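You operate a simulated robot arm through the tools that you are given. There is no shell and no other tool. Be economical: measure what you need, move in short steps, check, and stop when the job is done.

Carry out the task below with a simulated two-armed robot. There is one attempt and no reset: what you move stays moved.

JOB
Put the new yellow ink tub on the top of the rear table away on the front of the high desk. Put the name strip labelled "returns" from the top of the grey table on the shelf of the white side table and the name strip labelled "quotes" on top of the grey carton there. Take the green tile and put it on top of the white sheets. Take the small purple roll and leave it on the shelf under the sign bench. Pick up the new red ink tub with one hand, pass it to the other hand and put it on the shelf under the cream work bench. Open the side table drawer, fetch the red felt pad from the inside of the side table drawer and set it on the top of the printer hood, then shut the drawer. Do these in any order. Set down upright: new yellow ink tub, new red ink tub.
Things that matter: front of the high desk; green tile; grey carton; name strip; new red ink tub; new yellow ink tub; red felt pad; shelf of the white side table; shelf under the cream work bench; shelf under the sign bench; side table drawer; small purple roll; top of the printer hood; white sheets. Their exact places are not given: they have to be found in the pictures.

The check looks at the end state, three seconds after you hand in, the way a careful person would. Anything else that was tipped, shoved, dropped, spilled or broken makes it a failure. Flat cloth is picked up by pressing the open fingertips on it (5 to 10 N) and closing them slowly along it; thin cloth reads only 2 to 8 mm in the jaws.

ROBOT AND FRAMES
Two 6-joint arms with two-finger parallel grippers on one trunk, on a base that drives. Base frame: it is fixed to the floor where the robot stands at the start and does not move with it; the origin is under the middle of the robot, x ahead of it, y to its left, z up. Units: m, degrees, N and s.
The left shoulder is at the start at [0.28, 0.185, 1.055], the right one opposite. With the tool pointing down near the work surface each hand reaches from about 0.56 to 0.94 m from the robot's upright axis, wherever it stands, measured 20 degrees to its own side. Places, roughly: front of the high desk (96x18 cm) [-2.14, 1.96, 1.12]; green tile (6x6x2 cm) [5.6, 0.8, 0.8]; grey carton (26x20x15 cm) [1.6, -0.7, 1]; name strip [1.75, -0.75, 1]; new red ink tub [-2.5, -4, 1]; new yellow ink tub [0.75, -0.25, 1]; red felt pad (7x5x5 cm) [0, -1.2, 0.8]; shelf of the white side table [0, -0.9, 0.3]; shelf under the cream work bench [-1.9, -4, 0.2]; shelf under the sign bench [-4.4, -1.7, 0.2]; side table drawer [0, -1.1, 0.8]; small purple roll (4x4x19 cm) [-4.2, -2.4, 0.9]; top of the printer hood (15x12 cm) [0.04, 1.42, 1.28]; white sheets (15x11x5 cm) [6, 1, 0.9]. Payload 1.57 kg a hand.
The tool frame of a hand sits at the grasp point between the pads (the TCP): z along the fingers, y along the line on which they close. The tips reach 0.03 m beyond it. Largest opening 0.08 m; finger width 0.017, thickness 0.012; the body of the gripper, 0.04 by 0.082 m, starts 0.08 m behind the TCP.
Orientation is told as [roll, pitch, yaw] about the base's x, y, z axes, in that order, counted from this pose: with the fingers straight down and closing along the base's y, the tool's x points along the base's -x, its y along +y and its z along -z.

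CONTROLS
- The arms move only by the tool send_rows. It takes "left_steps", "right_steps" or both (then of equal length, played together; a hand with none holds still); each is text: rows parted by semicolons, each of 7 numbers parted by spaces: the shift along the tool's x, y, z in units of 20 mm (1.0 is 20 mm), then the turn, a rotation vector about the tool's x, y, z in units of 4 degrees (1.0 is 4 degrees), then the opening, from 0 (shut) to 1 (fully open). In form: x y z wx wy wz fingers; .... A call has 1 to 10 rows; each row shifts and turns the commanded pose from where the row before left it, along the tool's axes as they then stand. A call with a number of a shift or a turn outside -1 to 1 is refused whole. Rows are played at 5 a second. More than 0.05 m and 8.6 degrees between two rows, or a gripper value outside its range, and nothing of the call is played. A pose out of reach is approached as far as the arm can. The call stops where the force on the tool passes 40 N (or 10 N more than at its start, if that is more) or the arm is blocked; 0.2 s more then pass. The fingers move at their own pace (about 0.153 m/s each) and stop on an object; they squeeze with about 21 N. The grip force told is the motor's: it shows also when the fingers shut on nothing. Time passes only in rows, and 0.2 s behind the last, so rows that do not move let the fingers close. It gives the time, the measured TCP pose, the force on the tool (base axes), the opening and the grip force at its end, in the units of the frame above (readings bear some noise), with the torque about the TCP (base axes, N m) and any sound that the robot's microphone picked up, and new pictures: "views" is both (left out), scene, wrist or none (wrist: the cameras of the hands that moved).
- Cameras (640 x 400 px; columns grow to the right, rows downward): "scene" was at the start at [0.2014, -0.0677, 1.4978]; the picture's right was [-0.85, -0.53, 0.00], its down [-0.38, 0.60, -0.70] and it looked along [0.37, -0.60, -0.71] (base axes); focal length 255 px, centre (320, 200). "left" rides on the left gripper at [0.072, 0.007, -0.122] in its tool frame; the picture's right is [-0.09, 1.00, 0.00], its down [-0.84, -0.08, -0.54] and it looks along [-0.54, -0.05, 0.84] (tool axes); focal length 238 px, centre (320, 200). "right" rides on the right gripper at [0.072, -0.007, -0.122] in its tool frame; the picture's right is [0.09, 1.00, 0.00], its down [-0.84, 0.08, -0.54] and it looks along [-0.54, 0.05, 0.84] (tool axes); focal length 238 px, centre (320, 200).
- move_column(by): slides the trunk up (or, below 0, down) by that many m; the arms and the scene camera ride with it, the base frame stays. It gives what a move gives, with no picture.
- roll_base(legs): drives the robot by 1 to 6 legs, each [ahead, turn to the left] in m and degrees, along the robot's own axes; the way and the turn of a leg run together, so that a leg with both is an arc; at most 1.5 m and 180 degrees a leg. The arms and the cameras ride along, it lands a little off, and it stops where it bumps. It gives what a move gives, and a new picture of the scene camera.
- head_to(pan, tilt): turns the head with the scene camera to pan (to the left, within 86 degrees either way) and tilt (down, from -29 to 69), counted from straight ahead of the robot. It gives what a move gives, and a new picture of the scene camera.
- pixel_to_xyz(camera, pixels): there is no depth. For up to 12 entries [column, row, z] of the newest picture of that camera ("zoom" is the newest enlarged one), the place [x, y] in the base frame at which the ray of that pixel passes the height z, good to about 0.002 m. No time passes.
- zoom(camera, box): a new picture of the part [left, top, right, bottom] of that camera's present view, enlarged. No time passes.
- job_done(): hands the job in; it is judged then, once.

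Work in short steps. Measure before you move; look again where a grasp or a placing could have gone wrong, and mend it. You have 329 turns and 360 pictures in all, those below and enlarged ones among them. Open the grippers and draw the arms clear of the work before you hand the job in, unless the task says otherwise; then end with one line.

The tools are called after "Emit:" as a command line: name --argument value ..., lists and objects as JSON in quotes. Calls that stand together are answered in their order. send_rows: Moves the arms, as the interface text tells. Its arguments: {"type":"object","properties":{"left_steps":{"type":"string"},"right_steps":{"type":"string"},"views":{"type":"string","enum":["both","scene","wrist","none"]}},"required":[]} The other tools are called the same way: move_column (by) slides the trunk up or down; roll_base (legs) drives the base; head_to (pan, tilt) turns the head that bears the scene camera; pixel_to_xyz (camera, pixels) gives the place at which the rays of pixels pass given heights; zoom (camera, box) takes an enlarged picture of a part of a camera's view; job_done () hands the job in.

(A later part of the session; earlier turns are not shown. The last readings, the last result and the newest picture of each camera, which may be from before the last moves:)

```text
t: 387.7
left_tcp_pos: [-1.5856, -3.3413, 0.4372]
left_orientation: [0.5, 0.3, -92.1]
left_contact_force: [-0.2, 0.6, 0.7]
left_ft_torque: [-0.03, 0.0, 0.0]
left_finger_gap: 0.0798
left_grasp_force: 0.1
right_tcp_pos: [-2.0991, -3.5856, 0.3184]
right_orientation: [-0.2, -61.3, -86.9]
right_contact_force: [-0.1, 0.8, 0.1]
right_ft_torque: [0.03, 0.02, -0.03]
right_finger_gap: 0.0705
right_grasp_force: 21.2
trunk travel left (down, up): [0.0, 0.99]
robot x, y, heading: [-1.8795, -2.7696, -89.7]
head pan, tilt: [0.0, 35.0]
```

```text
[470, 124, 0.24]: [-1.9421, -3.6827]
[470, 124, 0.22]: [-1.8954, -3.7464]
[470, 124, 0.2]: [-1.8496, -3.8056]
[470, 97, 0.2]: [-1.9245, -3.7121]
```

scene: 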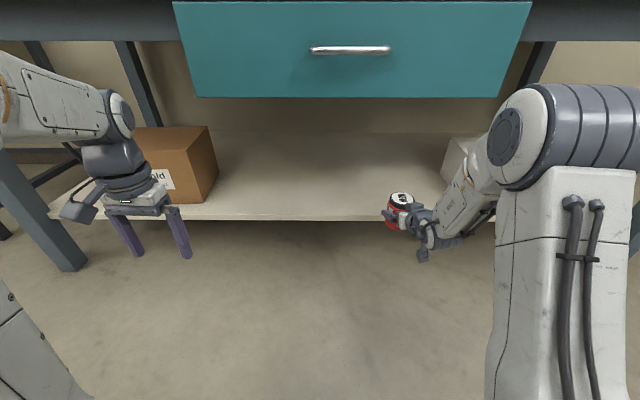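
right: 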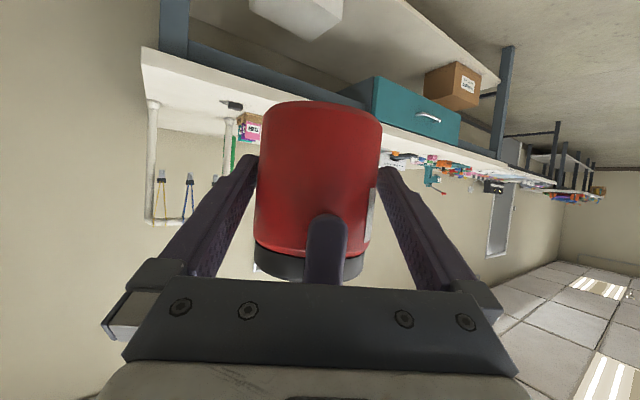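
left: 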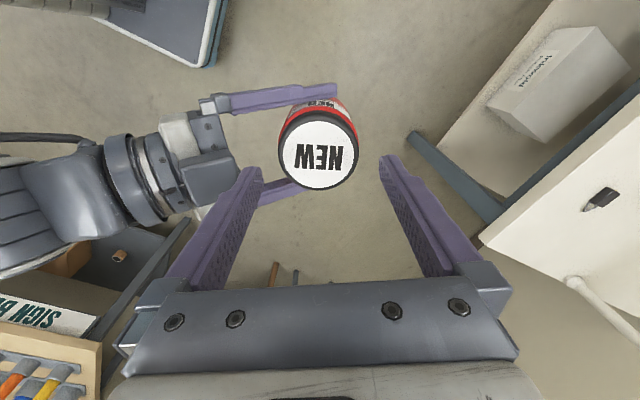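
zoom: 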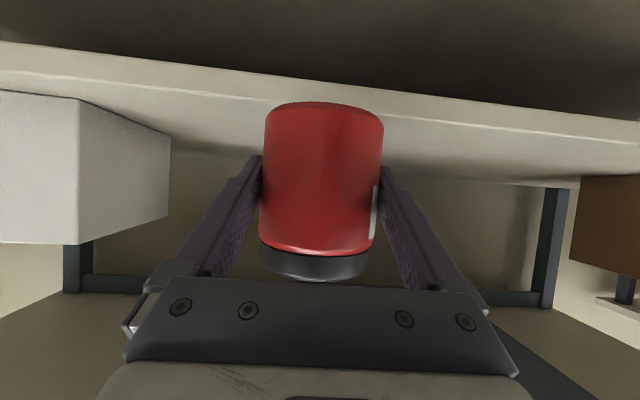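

Shelf top 0.24, edge y≈-3.68. I drive another 0.175 m so the tub is 8 cm inside.

Emit:
roll_base --legs '[[0.175, 0]]'

Emit:
send_rows --right_steps "0.44 0 0.24 0 0 0 0.5;0.44 0 0.24 0 0 0 0.5;0.22 0 0.12 0 0 0 0.5;0 0 0 0 0 0 0.5" --views "wrist"

```text
t: 389.2
left_tcp_pos: [-1.5875, -3.514, 0.4367]
left_orientation: [0.5, 0.2, -92.3]
left_contact_force: [0.1, 0.4, -0.3]
left_ft_torque: [0.0, 0.0, -0.02]
left_finger_gap: 0.0798
left_grasp_force: 0.1
right_tcp_pos: [-2.1039, -3.7589, 0.3182]
right_orientation: [-0.3, -61.2, -87.1]
right_contact_force: [0.4, -0.1, 0.1]
right_ft_torque: [0.04, 0.0, 0.0]
right_finger_gap: 0.0704
right_grasp_force: 20.4
trunk travel left (down, up): [0.0, 0.99]
robot x, y, heading: [-1.8737, -2.9377, -90.0]
head pan, tilt: [0.0, 35.0]
```

scene: 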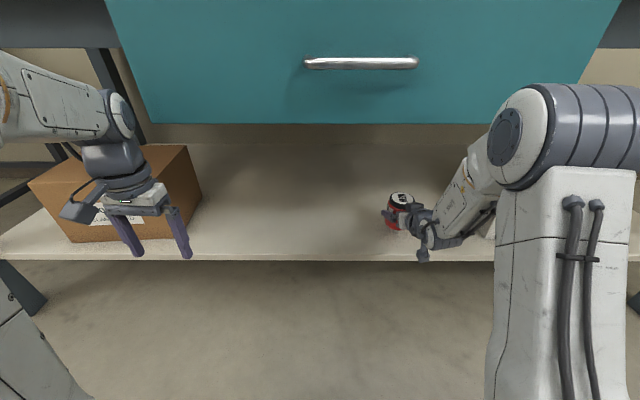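

```text
t: 390.2
left_tcp_pos: [-1.5866, -3.5154, 0.4372]
left_orientation: [0.4, 0.1, -92.3]
left_contact_force: [-0.1, -0.1, -1.3]
left_ft_torque: [0.0, -0.05, -0.01]
left_finger_gap: 0.08
left_grasp_force: 0.0
right_tcp_pos: [-2.1046, -3.7635, 0.2986]
right_orientation: [1.0, -61.0, -88.3]
right_contact_force: [0.7, 0.1, 0.0]
right_ft_torque: [0.0, -0.02, 0.01]
right_finger_gap: 0.0705
right_grasp_force: 21.1
right hand out of reach, approached as far as the arm can: row 2, 3
trunk travel left (down, up): [0.0, 0.99]
robot x, y, heading: [-1.8791, -2.9367, -89.8]
head pan, tilt: [0.0, 35.0]
```

right: 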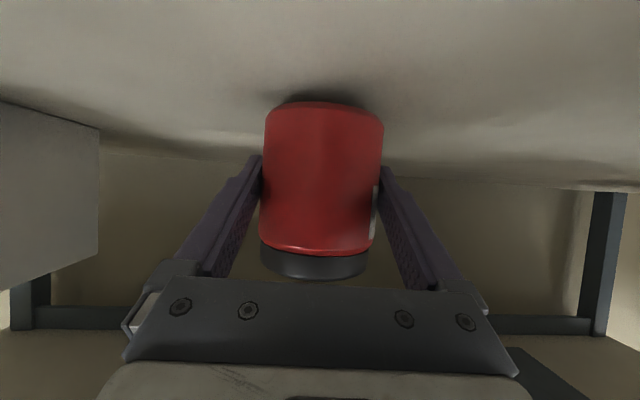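

Bottom is ~2 cm above the shelf. I lower further, with a slight forward component to stay in reach.

Emit:
send_rows --right_steps "0.3 0 0.5 -0.1 0 0 0.5;0.3 0 0.5 -0.1 0 0 0.5;0 0 0 0 0 0 0.5" --views "none"

```text
t: 391.0
left_tcp_pos: [-1.5867, -3.5141, 0.4364]
left_orientation: [0.5, 0.2, -92.3]
left_contact_force: [-0.2, 0.2, 0.4]
left_ft_torque: [-0.04, 0.01, -0.01]
left_finger_gap: 0.08
left_grasp_force: 0.0
right_tcp_pos: [-2.1042, -3.7758, 0.2818]
right_orientation: [1.1, -61.7, -87.4]
right_contact_force: [3.2, -4.9, 17.5]
right_ft_torque: [-0.35, 0.29, 0.03]
right_finger_gap: 0.071
right_grasp_force: 20.9
trunk travel left (down, up): [0.0, 0.99]
robot x, y, heading: [-1.8738, -2.9381, -90.2]
head pan, tilt: [0.0, 35.0]
```

Contact (17.5 N). I ease up a hair, open, and withdraw along the tool axis.

Emit:
send_rows --right_steps "-0.08 0 -0.04 0 0 0 0.5;0 0 0 0 0 0 1;0 0 0 0 0 0 1;0 0 0 0 0 0 1;0 0 -0.5 0 0 0 1;0 0 -0.7 0 0 0 1;0 0 -0.8 0 0 0 1;0 0 -0.8 0 0 0 1;0 0 -0.8 0 0 0 1" --views "both"

```text
t: 393.0
left_tcp_pos: [-1.5864, -3.5135, 0.4357]
left_orientation: [0.5, 0.2, -92.4]
left_contact_force: [0.2, 1.1, -0.2]
left_ft_torque: [-0.02, 0.02, -0.02]
left_finger_gap: 0.08
left_grasp_force: 0.1
right_tcp_pos: [-2.1078, -3.7106, 0.3153]
right_orientation: [0.9, -61.1, -87.3]
right_contact_force: [0.7, 0.6, 0.1]
right_ft_torque: [-0.04, 0.0, 0.0]
right_finger_gap: 0.0802
right_grasp_force: 0.1
trunk travel left (down, up): [0.0, 0.99]
robot x, y, heading: [-1.8727, -2.9357, -89.6]
head pan, tilt: [0.0, 35.0]
```

scene: 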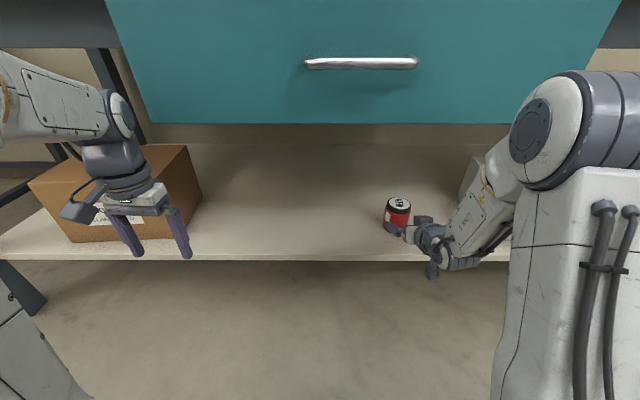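
right: 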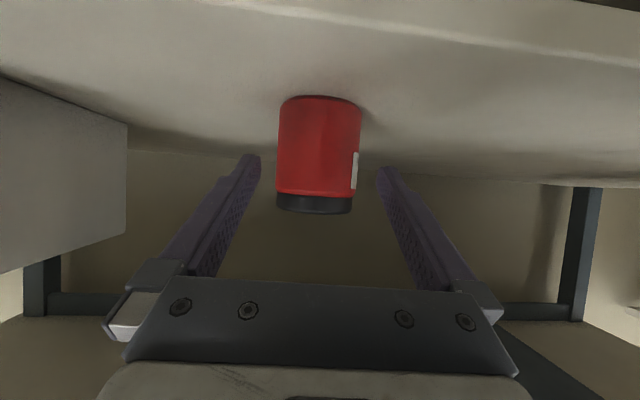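

Red tub stands upright on the shelf. I back away, restore the right hand to vertical and raise the trunk.

Emit:
roll_base --legs '[[-0.7, 0]]'

Emit:
send_rows --right_steps "0 0 -0.5 0 1 0 1;0 0 -0.5 0 1 0 1;0 0 -0.5 0 1 0 1;0 0 -0.5 0 1 0 1;0 0 -0.5 0 1 0 1;0 0 -0.5 0 1 0 1;0 0 -0.5 0 1 0 1;0 0 -0.5 0 1 0 1;0 0 -0.5 0 1 0 1;0 0 0 0 1 0 1" --views "none"

Emit:
send_rows --right_steps "0 0 0 0 1 0 1;0 0 0 0 1 0 1;0 0 0 0 1 0 1;0 0 0 0 1 0 1;0 0 0 0 1 0 1;0 0 0 0.2 0.3 0.5 1" --views "none"

Emit:
move_column --by 0.4

Emit:
move_column --by 0.35

```text
t: 396.9
left_tcp_pos: [-1.5879, -2.8023, 0.4365]
left_orientation: [0.5, 0.2, -92.0]
left_contact_force: [0.0, 0.7, 0.4]
left_ft_torque: [0.01, 0.01, -0.04]
left_finger_gap: 0.0799
left_grasp_force: 0.0
right_tcp_pos: [-2.1063, -3.0015, 0.3156]
right_orientation: [0.9, -61.1, -87.0]
right_contact_force: [0.8, 0.0, 0.7]
right_ft_torque: [-0.01, 0.04, 0.01]
right_finger_gap: 0.0801
right_grasp_force: 0.1
trunk travel left (down, up): [0.0, 0.99]
robot x, y, heading: [-1.8816, -2.2241, -89.8]
head pan, tilt: [0.0, 35.0]
```

scene: 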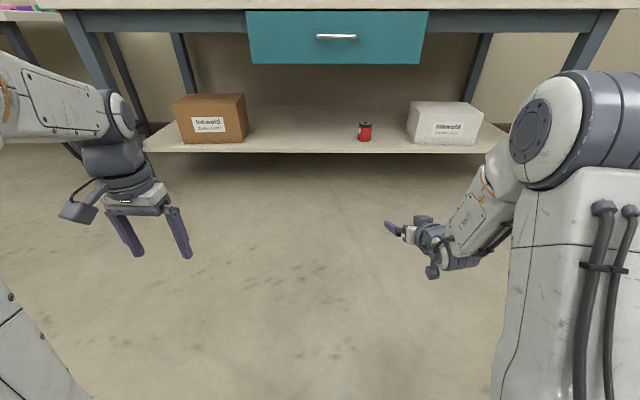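

```text
t: 399.1
left_tcp_pos: [-1.5882, -2.8013, 0.437]
left_orientation: [0.5, 0.2, -92.0]
left_contact_force: [0.3, 0.9, -0.1]
left_ft_torque: [0.0, -0.03, 0.0]
left_finger_gap: 0.0802
left_grasp_force: 0.1
right_tcp_pos: [-2.0891, -2.959, 0.3516]
right_orientation: [4.7, -34.3, -85.9]
right_contact_force: [0.0, 0.4, -0.7]
right_ft_torque: [-0.04, -0.01, -0.01]
right_finger_gap: 0.0801
right_grasp_force: 0.1
right hand out of reach, approached as far as the arm can: row 5, 6, 7, 8, 9, 10
trunk travel left (down, up): [0.0, 0.99]
robot x, y, heading: [-1.8787, -2.2274, -89.6]
head pan, tilt: [0.0, 35.0]
```

```text
t: 400.5
left_tcp_pos: [-1.5872, -2.8016, 0.4374]
left_orientation: [0.4, 0.2, -92.0]
left_contact_force: [-0.5, 0.8, -1.2]
left_ft_torque: [0.0, 0.01, -0.03]
left_finger_gap: 0.0803
left_grasp_force: 0.0
right_tcp_pos: [-2.0888, -2.9593, 0.3507]
right_orientation: [3.7, -12.9, -86.3]
right_contact_force: [0.2, 0.1, 0.4]
right_ft_torque: [0.02, 0.03, 0.0]
right_finger_gap: 0.0799
right_grasp_force: 0.0
trunk travel left (down, up): [0.0, 0.99]
robot x, y, heading: [-1.8785, -2.2272, -89.3]
head pan, tilt: [0.0, 35.0]
```

```text
t: 404.3
left_tcp_pos: [-1.5874, -2.8022, 0.8373]
left_orientation: [0.5, 0.1, -92.0]
left_contact_force: [0.4, -0.3, 0.9]
left_ft_torque: [0.01, 0.0, 0.02]
left_finger_gap: 0.0799
left_grasp_force: 0.0
right_tcp_pos: [-2.0886, -2.9586, 0.7505]
right_orientation: [3.8, -12.9, -86.4]
right_contact_force: [-0.9, 1.0, -0.3]
right_ft_torque: [0.01, -0.01, 0.03]
right_finger_gap: 0.08
right_grasp_force: 0.0
trunk travel left (down, up): [-0.4, 0.59]
robot x, y, heading: [-1.8801, -2.2302, -89.6]
head pan, tilt: [0.0, 35.0]
```

```text
t: 407.7
left_tcp_pos: [-1.5868, -2.8015, 1.1868]
left_orientation: [0.4, 0.1, -91.8]
left_contact_force: [-0.7, -0.6, -0.2]
left_ft_torque: [0.0, -0.02, 0.02]
left_finger_gap: 0.0799
left_grasp_force: 0.0
right_tcp_pos: [-2.0897, -2.959, 1.1012]
right_orientation: [3.7, -13.0, -86.3]
right_contact_force: [0.6, -0.3, -0.3]
right_ft_torque: [-0.03, -0.01, 0.01]
right_finger_gap: 0.08
right_grasp_force: 0.0
trunk travel left (down, up): [-0.75, 0.24]
robot x, y, heading: [-1.8794, -2.231, -89.8]
head pan, tilt: [0.0, 35.0]
```

I level the right hand and turn to look at the side table.

Emit:
send_rows --right_steps "1 0 0 0.3 0.8 0.3 1;1 0 0 0.3 0.8 0.3 1;1 0 0 0.3 0.8 0.3 1;1 0 0 0 0.8 0 1;1 0 0 0 0 0 1;1 0 0 0 0 0 1;1 0 0 0 0 0 1" --views "none"

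Emit:
roll_base --legs '[[0, 90], [0.8, 0]]'

Emit:
head_to --pan 45 --tilt 25

```text
t: 409.3
left_tcp_pos: [-1.5865, -2.8022, 1.1876]
left_orientation: [0.5, 0.2, -92.0]
left_contact_force: [-1.1, -0.1, -0.3]
left_ft_torque: [0.0, -0.04, 0.0]
left_finger_gap: 0.0804
left_grasp_force: 0.0
right_tcp_pos: [-2.0942, -2.8217, 1.0894]
right_orientation: [0.5, -0.1, -89.5]
right_contact_force: [-0.1, -0.6, -0.3]
right_ft_torque: [0.0, 0.0, 0.01]
right_finger_gap: 0.08
right_grasp_force: 0.0
trunk travel left (down, up): [-0.75, 0.24]
robot x, y, heading: [-1.8813, -2.2317, -89.4]
head pan, tilt: [0.0, 35.0]
```

```text
t: 417.5
left_tcp_pos: [-0.4804, -1.9667, 1.1873]
left_orientation: [0.4, 0.3, -3.9]
left_contact_force: [0.0, -0.2, 0.3]
left_ft_torque: [0.0, 0.01, 0.01]
left_finger_gap: 0.0802
left_grasp_force: 0.1
right_tcp_pos: [-0.4785, -2.4721, 1.0885]
right_orientation: [0.5, -0.1, -1.4]
right_contact_force: [0.4, -0.9, -0.1]
right_ft_torque: [0.03, -0.01, 0.01]
right_finger_gap: 0.0801
right_grasp_force: 0.0
trunk travel left (down, up): [-0.75, 0.24]
robot x, y, heading: [-1.0627, -2.2351, -1.6]
head pan, tilt: [0.0, 35.0]
```

scene: 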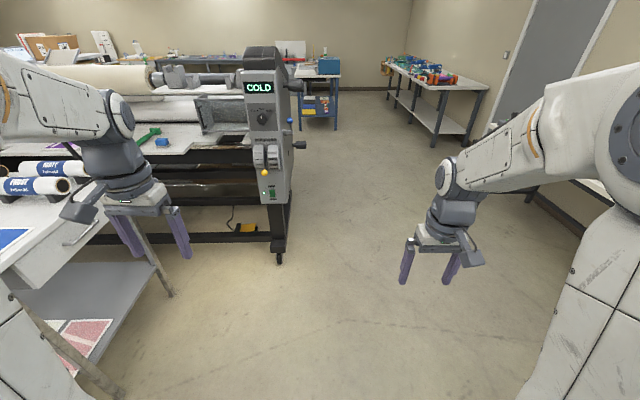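

```text
t: 418.6
left_tcp_pos: [-0.4805, -1.9648, 1.1872]
left_orientation: [0.5, 0.2, -3.8]
left_contact_force: [-0.5, -0.1, 0.1]
left_ft_torque: [-0.02, 0.01, 0.04]
left_finger_gap: 0.08
left_grasp_force: 0.0
right_tcp_pos: [-0.4792, -2.4744, 1.0899]
right_orientation: [0.4, -0.1, -1.5]
right_contact_force: [0.3, -0.3, 0.1]
right_ft_torque: [-0.01, 0.0, -0.02]
right_finger_gap: 0.0799
right_grasp_force: 0.0
trunk travel left (down, up): [-0.75, 0.24]
robot x, y, heading: [-1.0626, -2.2402, -1.2]
head pan, tilt: [45.0, 25.0]
```

scene: 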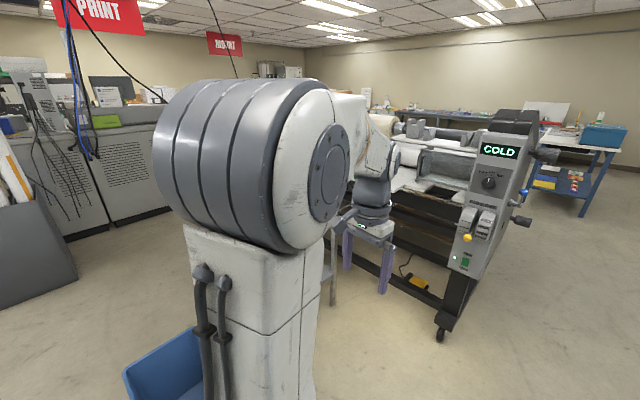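

The drawer faces south (handle seen at (80,235)). I drive in front of it and face north.

Emit:
roll_base --legs '[[1.0, 0], [0, 91]]'

Emit:
head_to --pan 0 --tilt 35

```text
t: 422.9
left_tcp_pos: [0.3801, -1.9811, 1.1881]
left_orientation: [0.3, 1.5, -3.1]
left_contact_force: [-10.5, -2.5, 5.9]
left_ft_torque: [0.37, -1.43, 0.04]
left_finger_gap: 0.0803
left_grasp_force: 0.2
right_tcp_pos: [0.3961, -2.4883, 1.0881]
right_orientation: [0.7, -0.1, -1.1]
right_contact_force: [-0.5, -0.4, -0.3]
right_ft_torque: [-0.01, 0.02, -0.04]
right_finger_gap: 0.0798
right_grasp_force: 0.2
trunk travel left (down, up): [-0.75, 0.24]
robot x, y, heading: [-0.1912, -2.2591, -0.7]
head pan, tilt: [45.0, 25.0]
stopped in leg 1: the force on the tool passed its limit at 120 N (the readings are from after the stop); the commanded pose is now the measured one
```

scene: 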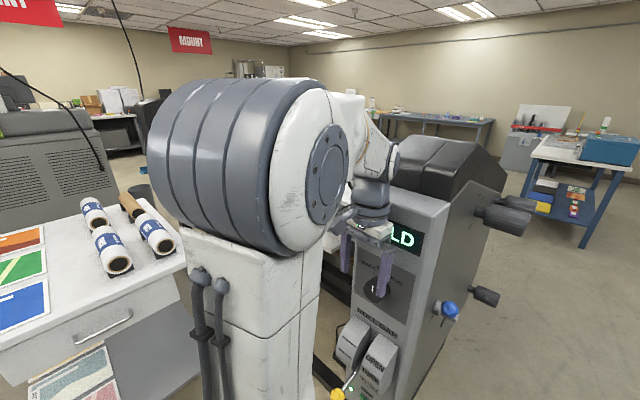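

```text
t: 424.0
left_tcp_pos: [0.3805, -1.9798, 1.1868]
left_orientation: [0.4, 1.5, -3.2]
left_contact_force: [-15.7, -2.0, 5.0]
left_ft_torque: [0.23, -2.09, 0.13]
left_finger_gap: 0.0799
left_grasp_force: 0.1
right_tcp_pos: [0.3947, -2.4881, 1.0891]
right_orientation: [0.7, -0.1, -1.0]
right_contact_force: [0.3, -0.2, -0.1]
right_ft_torque: [0.01, -0.02, 0.0]
right_finger_gap: 0.0799
right_grasp_force: 0.1
trunk travel left (down, up): [-0.75, 0.24]
robot x, y, heading: [-0.1908, -2.2579, -0.9]
head pan, tilt: [0.0, 35.0]
```

scene: 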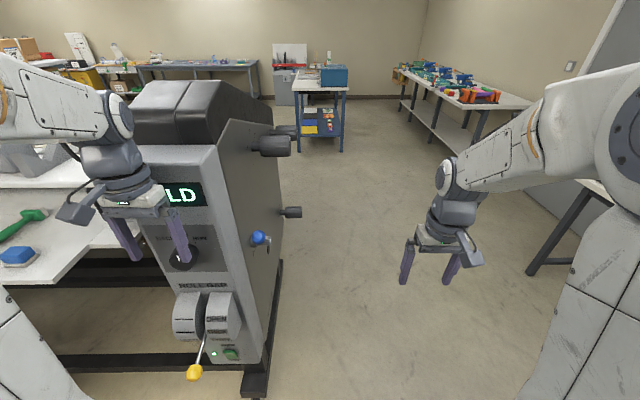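

The left hand bumped the laminator's panel; nothing looks displaced. I back off at once and turn north.

Emit:
roll_base --legs '[[-0.35, 0]]'

Emit:
roll_base --legs '[[0, 70]]'

```text
t: 426.2
left_tcp_pos: [0.036, -1.9783, 1.1874]
left_orientation: [0.3, 1.4, -3.6]
left_contact_force: [-0.9, 0.6, -0.6]
left_ft_torque: [0.02, -0.02, -0.02]
left_finger_gap: 0.0804
left_grasp_force: 0.1
right_tcp_pos: [0.0455, -2.4839, 1.0885]
right_orientation: [0.4, 0.0, -1.4]
right_contact_force: [0.5, -0.1, 0.1]
right_ft_torque: [-0.02, 0.04, 0.03]
right_finger_gap: 0.0801
right_grasp_force: 0.1
trunk travel left (down, up): [-0.75, 0.24]
robot x, y, heading: [-0.5356, -2.2509, -1.6]
head pan, tilt: [0.0, 35.0]
```

scene: 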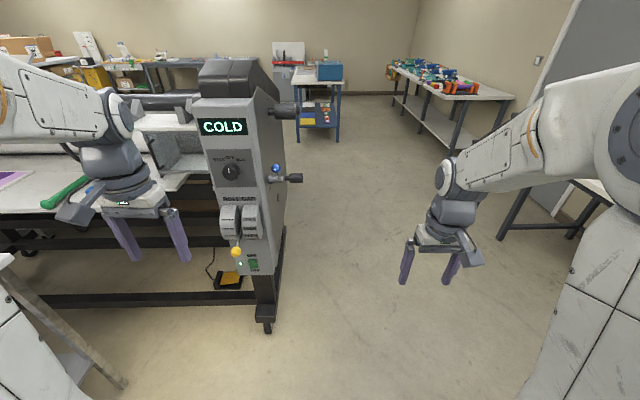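

```text
t: 429.6
left_tcp_pos: [-0.584, -1.6166, 1.1866]
left_orientation: [0.3, 1.4, 65.1]
left_contact_force: [0.1, 0.0, 0.4]
left_ft_torque: [0.02, 0.0, 0.01]
left_finger_gap: 0.0801
left_grasp_force: 0.0
right_tcp_pos: [-0.1076, -1.7905, 1.0885]
right_orientation: [0.5, -0.1, 67.2]
right_contact_force: [0.6, 0.0, -0.8]
right_ft_torque: [0.03, 0.0, -0.01]
right_finger_gap: 0.0801
right_grasp_force: 0.0
trunk travel left (down, up): [-0.75, 0.24]
robot x, y, heading: [-0.5428, -2.2481, 67.3]
head pan, tilt: [0.0, 35.0]
```

scene: 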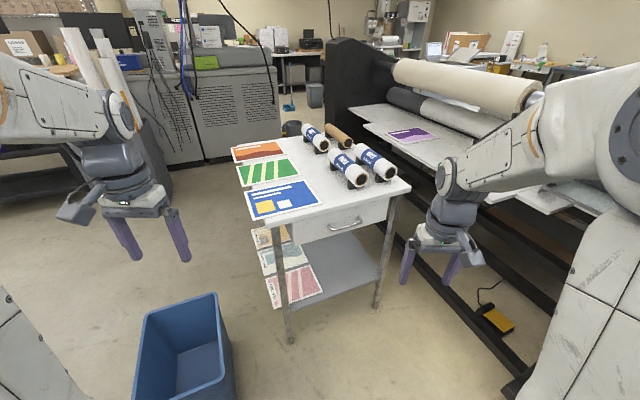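

I measure the table, drawer handle and blue bin.

Emit:
pixel_to_xyz --camera "scene" --pixels '[[257, 221, 0.86], [410, 189, 0.86], [231, 148, 0.86], [290, 342, 0], [377, 306, 0], [345, 224, 0.76], [330, 227, 0.76], [361, 220, 0.76], [216, 294, 0.35], [150, 310, 0.35], [232, 375, 0.0], [385, 278, 0.3]]'

Emit:
zoom --camera "scene" --box '[230, 110, 420, 320]'

```text
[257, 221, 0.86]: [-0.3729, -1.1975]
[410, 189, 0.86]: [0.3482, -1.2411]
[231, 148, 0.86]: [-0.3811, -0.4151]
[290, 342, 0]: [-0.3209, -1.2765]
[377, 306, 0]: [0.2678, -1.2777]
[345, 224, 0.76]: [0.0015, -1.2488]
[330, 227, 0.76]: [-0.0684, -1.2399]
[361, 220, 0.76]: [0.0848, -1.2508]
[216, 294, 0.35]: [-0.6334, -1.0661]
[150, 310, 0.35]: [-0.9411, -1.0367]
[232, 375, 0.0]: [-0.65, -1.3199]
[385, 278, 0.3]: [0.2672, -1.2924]
```

```text
1.90 times, centred on (325, 215) of scene
```

zoom: 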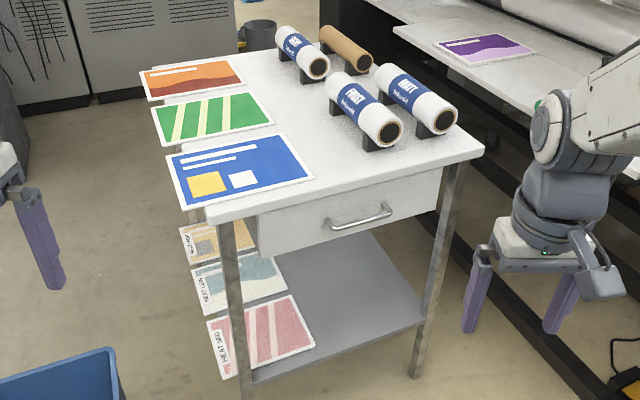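

Table x -0.37..0.35, south edge ≈-1.25, handle ≈(0,-1.28,0.74). I maneuver with a reverse so the hands stay clear of the laminator panel.

Emit:
roll_base --legs '[[0, 66], [-0.42, 0], [0, -44], [0.38, 0]]'

Emit:
head_to --pan 0 --tilt 40

```text
t: 439.1
left_tcp_pos: [-0.5005, -1.6073, 1.1873]
left_orientation: [0.3, 1.5, 85.6]
left_contact_force: [-0.4, -1.0, 0.4]
left_ft_torque: [-0.01, 0.0, 0.02]
left_finger_gap: 0.0801
left_grasp_force: 0.0
right_tcp_pos: [0.007, -1.6056, 1.0878]
right_orientation: [0.5, -0.1, 87.7]
right_contact_force: [0.2, 0.1, 0.4]
right_ft_torque: [0.03, 0.02, -0.02]
right_finger_gap: 0.0799
right_grasp_force: 0.1
trunk travel left (down, up): [-0.75, 0.24]
robot x, y, heading: [-0.2328, -2.1866, 87.9]
head pan, tilt: [0.0, 35.0]
```

scene: 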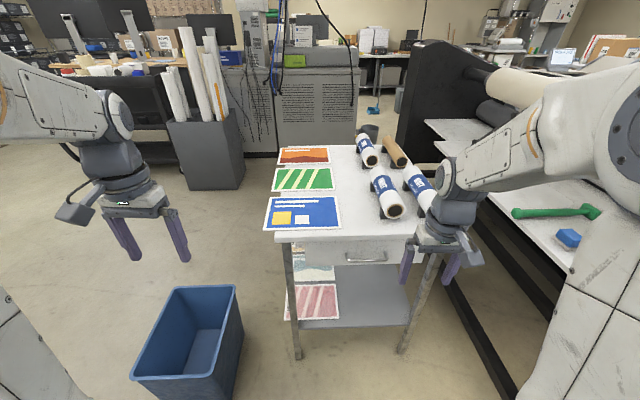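

```text
t: 439.8
left_tcp_pos: [-0.4996, -1.6073, 1.1858]
left_orientation: [0.2, 1.5, 85.5]
left_contact_force: [0.7, 0.2, -0.4]
left_ft_torque: [0.01, -0.03, -0.01]
left_finger_gap: 0.0801
left_grasp_force: 0.1
right_tcp_pos: [0.0067, -1.6049, 1.0885]
right_orientation: [0.4, -0.2, 87.8]
right_contact_force: [1.2, 0.8, -0.2]
right_ft_torque: [-0.02, -0.01, -0.03]
right_finger_gap: 0.08
right_grasp_force: 0.0
trunk travel left (down, up): [-0.75, 0.24]
robot x, y, heading: [-0.2366, -2.1858, 87.6]
head pan, tilt: [0.0, 40.0]
```

scene: 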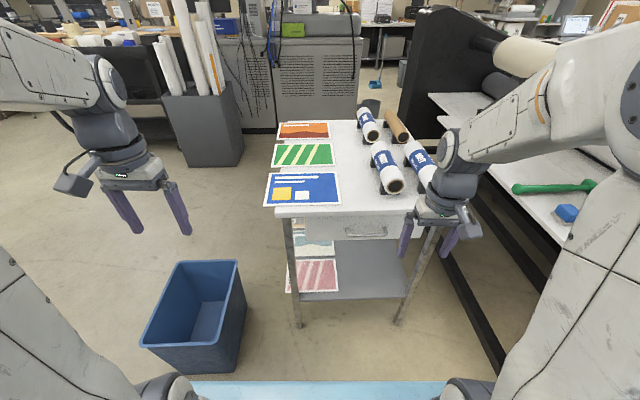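

Emit:
zoom --camera "scene" --box '[320, 195, 420, 255]'

Emit:
zoom --camera "right" --box '[0, 0, 640, 400]'

```text
6.40 times, centred on (370, 225) of scene
```

zoom: 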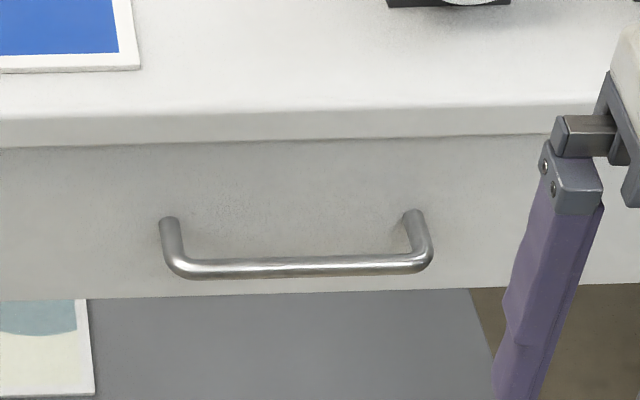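

```text
1.00 times, centred on (320, 200) of right (not enlarged: the box is as wide or as high as the picture)
```

zoom: 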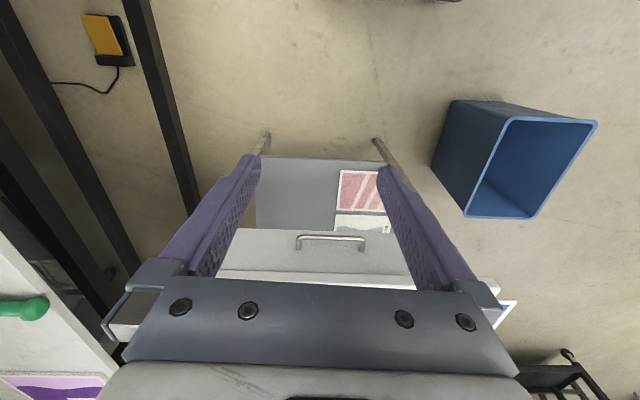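

Emit:
pixel_to_xyz --camera "scene" --pixels '[[366.9, 235.3, 0.68], [366.9, 235.3, 0.72], [366.9, 235.3, 0.76], [345.6, 229, 0.72], [384, 228, 0.72], [366, 216, 0.84], [366, 216, 0.8]]'

Emit:
pixel_to_xyz --camera "zoom" --pixels '[[332, 237, 0.68], [332, 237, 0.72], [332, 237, 0.76], [332, 248, 0.72], [332, 281, 0.82], [332, 281, 0.85]]'

```text
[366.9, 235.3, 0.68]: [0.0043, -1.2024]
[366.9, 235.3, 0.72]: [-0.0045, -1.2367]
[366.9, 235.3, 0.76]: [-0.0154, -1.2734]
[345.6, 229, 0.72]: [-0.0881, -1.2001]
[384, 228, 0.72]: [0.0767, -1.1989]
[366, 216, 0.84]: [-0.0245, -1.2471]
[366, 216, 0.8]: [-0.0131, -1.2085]
```

```text
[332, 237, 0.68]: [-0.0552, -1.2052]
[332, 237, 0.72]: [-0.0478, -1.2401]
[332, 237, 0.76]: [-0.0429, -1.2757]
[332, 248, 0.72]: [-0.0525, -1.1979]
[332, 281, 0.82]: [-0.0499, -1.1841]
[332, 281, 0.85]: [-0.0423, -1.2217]
```

The two views agree only at z≈0.83, y≈-1.335. I move the right hand 16 cm forward to measure again.

Emit:
send_rows --right_steps "-1 0 0 0 0 0 1;-1 0 0 0 0 0 1;-1 0 0 0 0 0 1;-1 0 0 0 0 0 1;-1 0 0 0 0 0 1;-1 0 0 0 0 0 1;-1 0 0 0 0 0 1;-1 0 0 0 0 0 1" --views "wrist"

```text
t: 441.6
left_tcp_pos: [-0.501, -1.6075, 1.1866]
left_orientation: [0.3, 1.6, 85.5]
left_contact_force: [-0.5, -1.0, 0.3]
left_ft_torque: [0.02, -0.01, 0.01]
left_finger_gap: 0.0801
left_grasp_force: 0.0
right_tcp_pos: [0.0127, -1.4439, 1.0885]
right_orientation: [0.5, 0.0, 87.7]
right_contact_force: [-0.5, 1.1, 0.2]
right_ft_torque: [-0.02, -0.01, 0.0]
right_finger_gap: 0.0799
right_grasp_force: 0.0
trunk travel left (down, up): [-0.75, 0.24]
robot x, y, heading: [-0.2367, -2.1845, 87.8]
head pan, tilt: [0.0, 40.0]
```

right: 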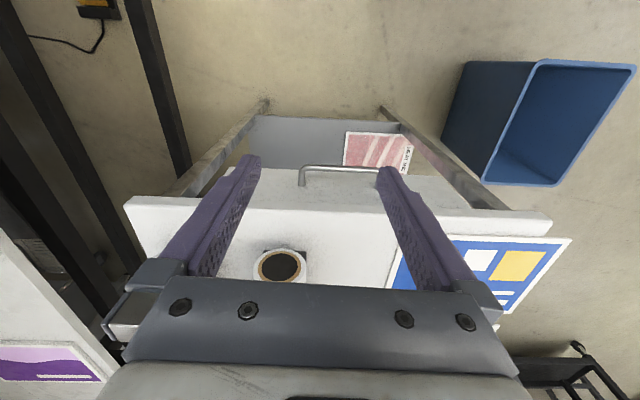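

Emit:
pixel_to_xyz --camera "right" --pixels '[[300, 172, 0.86], [300, 172, 0.83], [300, 172, 0.79], [345, 168, 0.83], [345, 168, 0.79], [124, 198, 0.92], [124, 198, 0.88], [551, 214, 0.92], [551, 214, 0.88], [345, 198, 0.92], [345, 198, 0.88]]'

Emit:
pixel_to_xyz --camera "scene" --pixels '[[344, 233, 0.83], [344, 233, 0.79], [387, 233, 0.83], [387, 233, 0.79], [276, 215, 0.92], [276, 215, 0.88], [366, 215, 0.92]]'

```text
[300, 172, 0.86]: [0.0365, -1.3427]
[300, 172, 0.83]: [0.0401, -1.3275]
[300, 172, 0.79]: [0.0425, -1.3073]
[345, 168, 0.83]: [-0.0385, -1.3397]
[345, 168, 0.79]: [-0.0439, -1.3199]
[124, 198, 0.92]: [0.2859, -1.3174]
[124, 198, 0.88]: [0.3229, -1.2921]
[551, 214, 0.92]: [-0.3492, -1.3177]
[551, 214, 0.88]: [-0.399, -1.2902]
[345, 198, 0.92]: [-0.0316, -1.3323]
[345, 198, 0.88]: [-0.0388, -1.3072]
```

```text
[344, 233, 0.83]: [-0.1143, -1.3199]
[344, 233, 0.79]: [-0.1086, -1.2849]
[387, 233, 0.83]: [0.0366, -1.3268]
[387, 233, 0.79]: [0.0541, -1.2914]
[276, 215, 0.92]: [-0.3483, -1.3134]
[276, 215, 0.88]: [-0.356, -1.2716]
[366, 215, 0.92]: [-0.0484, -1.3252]
```

Handle bar: x -0.114..0.038, y≈-1.335, z≈0.83; table edge y≈-1.315, top z≈0.92. I'll hook it with closed fingers pitched 45° under the table edge. First pitch the hand and shift left 5 cm.

Emit:
send_rows --right_steps "1 0.5 0 0 0 0 0;1 0.5 0 0 0 0 0;0 0.5 0 0 -1 0 0;0 0.5 0 0 -1 0 0;0 0.5 0 0 -1 0 0;0 0 0 0 -1 0 0;0 0 0 0 -1 0 0;0 0 0 0 -1 0 0;0 0 0 0 -1 0 0;0 0 0 0 -1 0 0" --views "none"

Emit:
move_column --by -0.2

Emit:
send_rows --right_steps "0 0 0 0 -1 0 0;0 0 0 0 -1 0 0;0 0 0 0 -1 0 0;0 0 0 0 -0.3 0 0" --views "wrist"

```text
t: 443.8
left_tcp_pos: [-0.5003, -1.6078, 1.187]
left_orientation: [0.3, 1.5, 85.6]
left_contact_force: [0.3, -0.9, -0.1]
left_ft_torque: [0.0, 0.0, -0.03]
left_finger_gap: 0.0798
left_grasp_force: 0.1
right_tcp_pos: [-0.0381, -1.4832, 1.0893]
right_orientation: [0.7, -32.0, 87.2]
right_contact_force: [0.3, -0.2, -0.1]
right_ft_torque: [-0.01, 0.02, 0.01]
right_finger_gap: 0.0
right_grasp_force: 20.6
trunk travel left (down, up): [-0.75, 0.24]
robot x, y, heading: [-0.2323, -2.1852, 87.5]
head pan, tilt: [0.0, 40.0]
```

```text
t: 446.0
left_tcp_pos: [-0.4995, -1.6064, 0.9876]
left_orientation: [0.4, 1.5, 85.6]
left_contact_force: [-0.5, -0.5, -0.1]
left_ft_torque: [0.02, -0.03, 0.02]
left_finger_gap: 0.0801
left_grasp_force: 0.0
right_tcp_pos: [-0.0373, -1.4838, 0.8894]
right_orientation: [0.6, -32.1, 87.3]
right_contact_force: [-0.4, 1.2, 0.3]
right_ft_torque: [-0.01, 0.02, 0.0]
right_finger_gap: 0.0001
right_grasp_force: 20.8
trunk travel left (down, up): [-0.55, 0.44]
robot x, y, heading: [-0.2396, -2.1844, 87.7]
head pan, tilt: [0.0, 40.0]
```

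```text
t: 447.0
left_tcp_pos: [-0.4999, -1.6061, 0.9874]
left_orientation: [0.3, 1.4, 85.6]
left_contact_force: [-0.8, 1.0, 0.0]
left_ft_torque: [0.02, 0.0, 0.01]
left_finger_gap: 0.0803
left_grasp_force: 0.0
right_tcp_pos: [-0.04, -1.4835, 0.8911]
right_orientation: [0.7, -45.4, 87.2]
right_contact_force: [-0.4, 0.7, -0.5]
right_ft_torque: [-0.03, -0.01, 0.0]
right_finger_gap: 0.0
right_grasp_force: 21.6
right hand out of reach, approached as far as the arm can: row 2
trunk travel left (down, up): [-0.55, 0.44]
robot x, y, heading: [-0.2372, -2.1854, 87.5]
head pan, tilt: [0.0, 40.0]
```

right: 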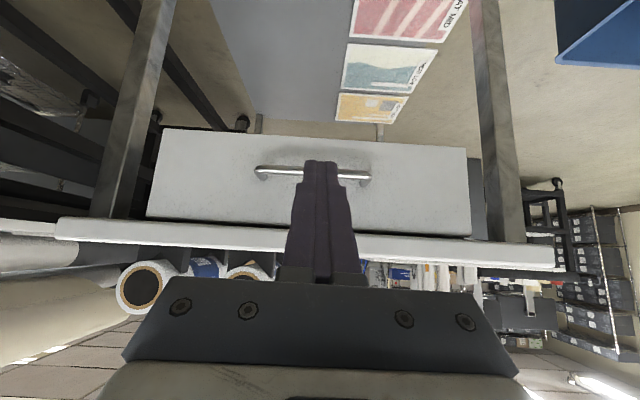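

Emit:
pixel_to_xyz --camera "right" --pixels '[[285, 170, 0.83], [285, 170, 0.82], [285, 170, 0.84], [258, 172, 0.83], [370, 177, 0.83], [300, 218, 0.88], [300, 244, 0.92], [300, 244, 0.9]]'

```text
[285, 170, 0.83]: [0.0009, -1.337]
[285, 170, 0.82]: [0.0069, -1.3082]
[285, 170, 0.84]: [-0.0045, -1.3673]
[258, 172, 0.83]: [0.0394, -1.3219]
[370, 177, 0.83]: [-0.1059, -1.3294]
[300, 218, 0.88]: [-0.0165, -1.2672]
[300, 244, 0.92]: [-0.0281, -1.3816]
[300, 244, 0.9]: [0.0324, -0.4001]
```

I move to just before/above the bar, then in along the finger axis, stopping to check.

Emit:
send_rows --right_steps "-0.83 0 0.554 0 0 0 0;-0.83 0 0.554 0 0 0 0;-0.83 0 0.554 0 0 0 0;-0.83 0 0.554 0 0 0 0;-0.83 0 0.554 0 0 0 0;0 0 0.8 0 0 0 0;0 0 0.8 0 0 0 0;0 0 0 0 0 0 0" --views "wrist"

```text
t: 448.8
left_tcp_pos: [-0.5002, -1.607, 0.9866]
left_orientation: [0.2, 1.6, 85.6]
left_contact_force: [0.1, 0.6, 0.1]
left_ft_torque: [-0.01, -0.01, -0.01]
left_finger_gap: 0.0799
left_grasp_force: 0.0
right_tcp_pos: [-0.0362, -1.3624, 0.8871]
right_orientation: [0.7, -45.4, 87.0]
right_contact_force: [0.4, 0.3, 0.1]
right_ft_torque: [0.02, 0.0, -0.02]
right_finger_gap: 0.0002
right_grasp_force: 21.4
trunk travel left (down, up): [-0.55, 0.44]
robot x, y, heading: [-0.2382, -2.1831, 87.8]
head pan, tilt: [0.0, 40.0]
```

right: 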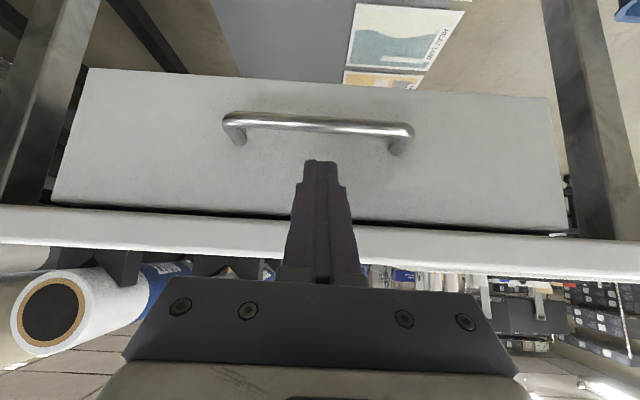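

Clear and lined up above the bar. I advance 4 cm along the axis to get behind it.

Emit:
send_rows --right_steps "0 0 0.7 0 0 0 0;0 0 0.7 0 0 0 0;0 0 0.6 0 0 0 0;0 0 0 0 0 0 0" --views "wrist"

```text
t: 449.8
left_tcp_pos: [-0.4999, -1.607, 0.9858]
left_orientation: [0.4, 1.5, 85.5]
left_contact_force: [-0.5, 0.0, -0.1]
left_ft_torque: [-0.01, 0.0, -0.02]
left_finger_gap: 0.0802
left_grasp_force: 0.1
right_tcp_pos: [-0.0353, -1.3368, 0.8588]
right_orientation: [0.8, -45.3, 87.1]
right_contact_force: [0.7, -0.3, -0.5]
right_ft_torque: [0.0, 0.02, -0.01]
right_finger_gap: 0.0001
right_grasp_force: 21.2
trunk travel left (down, up): [-0.55, 0.44]
robot x, y, heading: [-0.2332, -2.1846, 87.8]
head pan, tilt: [0.0, 40.0]
```

right: 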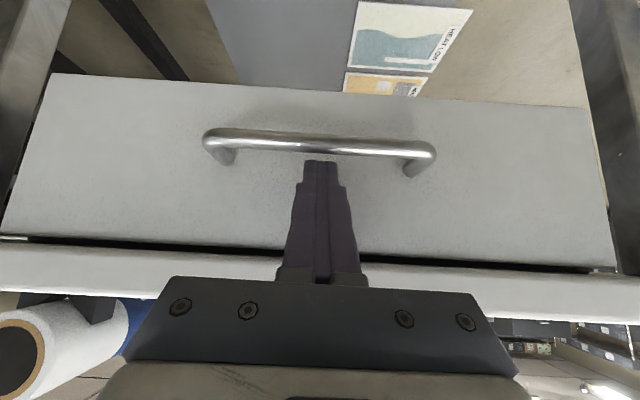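

I go down 1.8 cm and forward 0.8 cm so the tip is behind the bar.

Emit:
send_rows --right_steps "0 0 0.5 0 0 0 0;0.18 0 0.3 0 0 0 0;0.1 0 0.2 0 0 0 0;0 0 0 0 0 0 0" --views "wrist"

```text
t: 450.4
left_tcp_pos: [-0.4999, -1.6074, 0.987]
left_orientation: [0.1, 1.5, 85.6]
left_contact_force: [0.5, -0.6, -0.5]
left_ft_torque: [-0.01, 0.03, -0.01]
left_finger_gap: 0.0802
left_grasp_force: 0.0
right_tcp_pos: [-0.0342, -1.3292, 0.8452]
right_orientation: [0.8, -44.9, 87.1]
right_contact_force: [0.2, -11.8, 4.2]
right_ft_torque: [-0.04, -0.01, 0.05]
right_finger_gap: 0.0
right_grasp_force: 21.2
trunk travel left (down, up): [-0.55, 0.44]
robot x, y, heading: [-0.2354, -2.1829, 87.7]
head pan, tilt: [0.0, 40.0]
stopped in row 3 (right hand): the force on the tool passed its limit at 87 N (the readings are from after the stop); the commanded pose is now the measured one
```

right: 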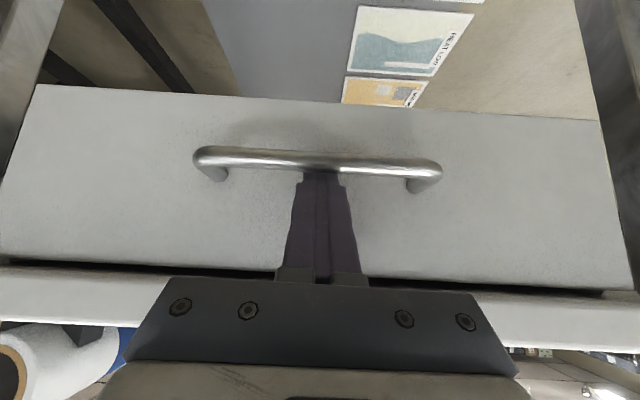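

The tip is behind the bar, touching the drawer face. I ease back 4 mm and go 1 cm lower, then pull gently.

Emit:
send_rows --right_steps "0.14 0 -0.14 0 0 0 0;0.18 0 0.18 0 0 0 0;0.18 0 0.18 0 0 0 0;0 0 0 0 0 0 0" --views "none"

```text
t: 451.4
left_tcp_pos: [-0.4996, -1.6084, 0.987]
left_orientation: [0.2, 1.4, 85.6]
left_contact_force: [-0.1, 0.0, 0.0]
left_ft_torque: [0.01, 0.0, -0.03]
left_finger_gap: 0.0802
left_grasp_force: 0.0
right_tcp_pos: [-0.0353, -1.3288, 0.8432]
right_orientation: [0.8, -46.2, 87.2]
right_contact_force: [-0.8, -19.2, 18.2]
right_ft_torque: [-0.55, 0.1, 0.27]
right_finger_gap: 0.0
right_grasp_force: 20.9
trunk travel left (down, up): [-0.55, 0.44]
robot x, y, heading: [-0.2357, -2.1869, 87.7]
head pan, tilt: [0.0, 40.0]
stopped in row 4 (right hand): the force on the tool passed its limit at 41 N (the readings are from after the stop); the commanded pose is now the measured one
```

It is wedged between bar and face: hooked. I pull straight back in small steps.

Emit:
send_rows --right_steps "0.25 0 -0.25 0 0 0 0;0.35 0 -0.35 0 0 0 0;0.35 0 -0.35 0 0 0 0;0.35 0 -0.35 0 0 0 0;0.35 0 -0.35 0 0 0 0;0 0 0 0 0 0 0" --views "wrist"

```text
t: 452.9
left_tcp_pos: [-0.4989, -1.608, 0.9878]
left_orientation: [0.3, 1.4, 85.6]
left_contact_force: [0.0, -0.2, 0.0]
left_ft_torque: [0.0, -0.03, 0.02]
left_finger_gap: 0.0801
left_grasp_force: 0.1
right_tcp_pos: [-0.0352, -1.374, 0.8425]
right_orientation: [0.9, -46.6, 87.0]
right_contact_force: [17.1, -0.3, 27.5]
right_ft_torque: [-0.36, -0.6, -0.18]
right_finger_gap: 0.0002
right_grasp_force: 21.1
trunk travel left (down, up): [-0.55, 0.44]
robot x, y, heading: [-0.235, -2.1872, 87.4]
head pan, tilt: [0.0, 40.0]
```

right: 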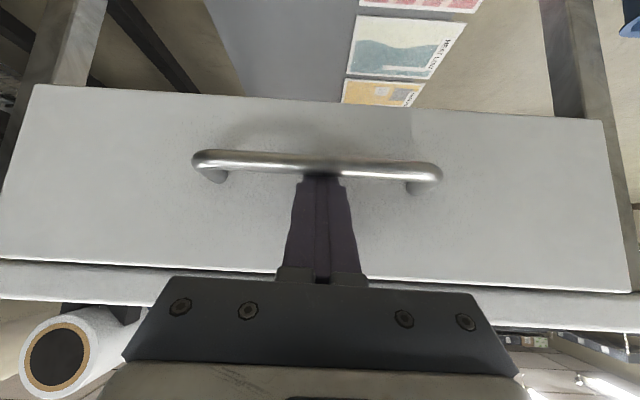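

The drawer follows (opened 4.5 cm). I relieve 3 mm of vertical wedge and pull by reversing the base 0.2 m.

Emit:
send_rows --right_steps "-0.1 0 -0.12 0 0 0 0;0 0 0 0 0 0 0" --views "none"

Emit:
roll_base --legs '[[-0.2, 0]]'

```text
t: 453.4
left_tcp_pos: [-0.4992, -1.6071, 0.9876]
left_orientation: [0.3, 1.4, 85.5]
left_contact_force: [-0.3, -0.2, -0.4]
left_ft_torque: [0.01, -0.02, -0.01]
left_finger_gap: 0.0801
left_grasp_force: 0.1
right_tcp_pos: [-0.037, -1.3761, 0.8425]
right_orientation: [0.8, -46.2, 87.1]
right_contact_force: [17.8, -0.2, 20.0]
right_ft_torque: [-0.16, -0.25, -0.08]
right_finger_gap: 0.0001
right_grasp_force: 21.5
trunk travel left (down, up): [-0.55, 0.44]
robot x, y, heading: [-0.2365, -2.185, 87.5]
head pan, tilt: [0.0, 40.0]
```

```text
t: 455.0
left_tcp_pos: [-0.5107, -1.8087, 0.9884]
left_orientation: [0.4, 1.6, 85.8]
left_contact_force: [0.9, 0.3, -0.3]
left_ft_torque: [-0.03, 0.03, -0.04]
left_finger_gap: 0.08
left_grasp_force: 0.1
right_tcp_pos: [-0.0501, -1.5731, 0.8432]
right_orientation: [0.8, -46.0, 87.6]
right_contact_force: [5.0, 0.2, 13.3]
right_ft_torque: [-0.06, -0.1, -0.05]
right_finger_gap: 0.0
right_grasp_force: 21.2
trunk travel left (down, up): [-0.55, 0.44]
robot x, y, heading: [-0.2407, -2.3857, 87.9]
head pan, tilt: [0.0, 40.0]
```

scene: 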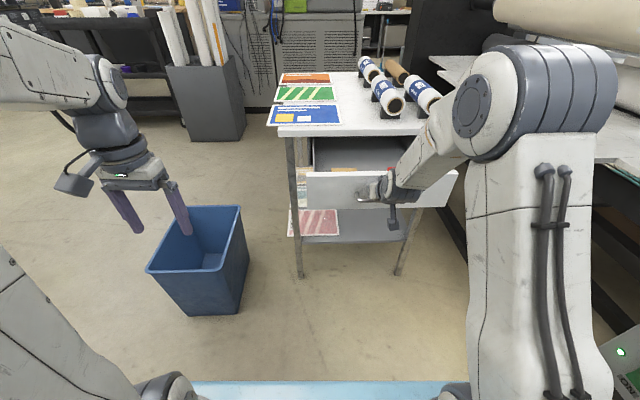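

Drawer is open about 24 cm. I unhook: straight up 4 cm, then back.

Emit:
send_rows --right_steps "-0.4 0 -0.33 0 0 0 0;-0.71 0 -0.69 0 0 0 0;-0.71 0 -0.69 0 0 0 0;0 0 -1 0 0 0 0;0 0 -1 0 0 0 0;0 0 -1 0 0 0 0;-0.7 0 -0.7 0 0 0 0;-0.7 0 -0.7 0 0 0 0;-0.7 0 -0.7 0 0 0 0;-0.7 0 -0.7 0 0 0 0" --views "scene"

Emit:
zoom --camera "right" --box '[0, 0, 640, 400]'

```text
t: 457.2
left_tcp_pos: [-0.5095, -1.8062, 0.987]
left_orientation: [0.2, 1.5, 85.8]
left_contact_force: [-0.2, 0.1, 0.0]
left_ft_torque: [-0.01, 0.0, -0.01]
left_finger_gap: 0.0801
left_grasp_force: 0.1
right_tcp_pos: [-0.044, -1.6155, 0.9732]
right_orientation: [0.3, -46.3, 87.6]
right_contact_force: [0.3, -0.4, 0.5]
right_ft_torque: [0.0, 0.02, 0.04]
right_finger_gap: 0.0002
right_grasp_force: 20.9
right hand out of reach, approached as far as the arm can: row 7, 8, 9
trunk travel left (down, up): [-0.55, 0.44]
robot x, y, heading: [-0.243, -2.3831, 87.8]
head pan, tilt: [0.0, 40.0]
```

scene: 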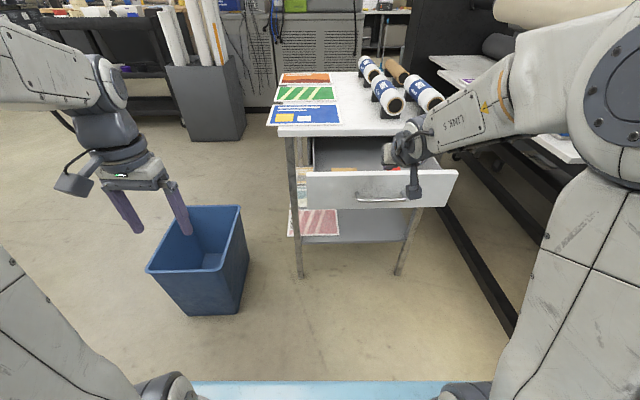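

```text
1.00 times, centred on (320, 200) of right (not enlarged: the box is as wide or as high as the picture)
```

zoom: 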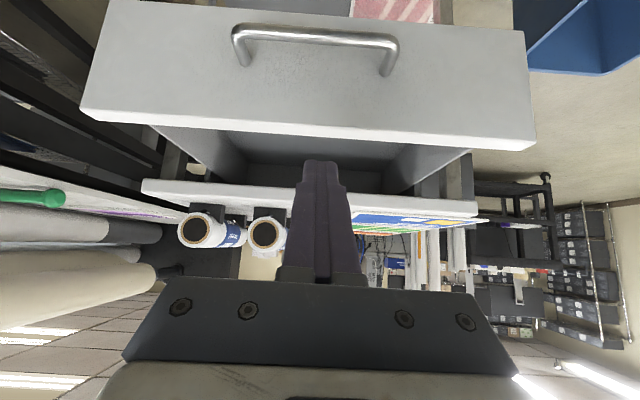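

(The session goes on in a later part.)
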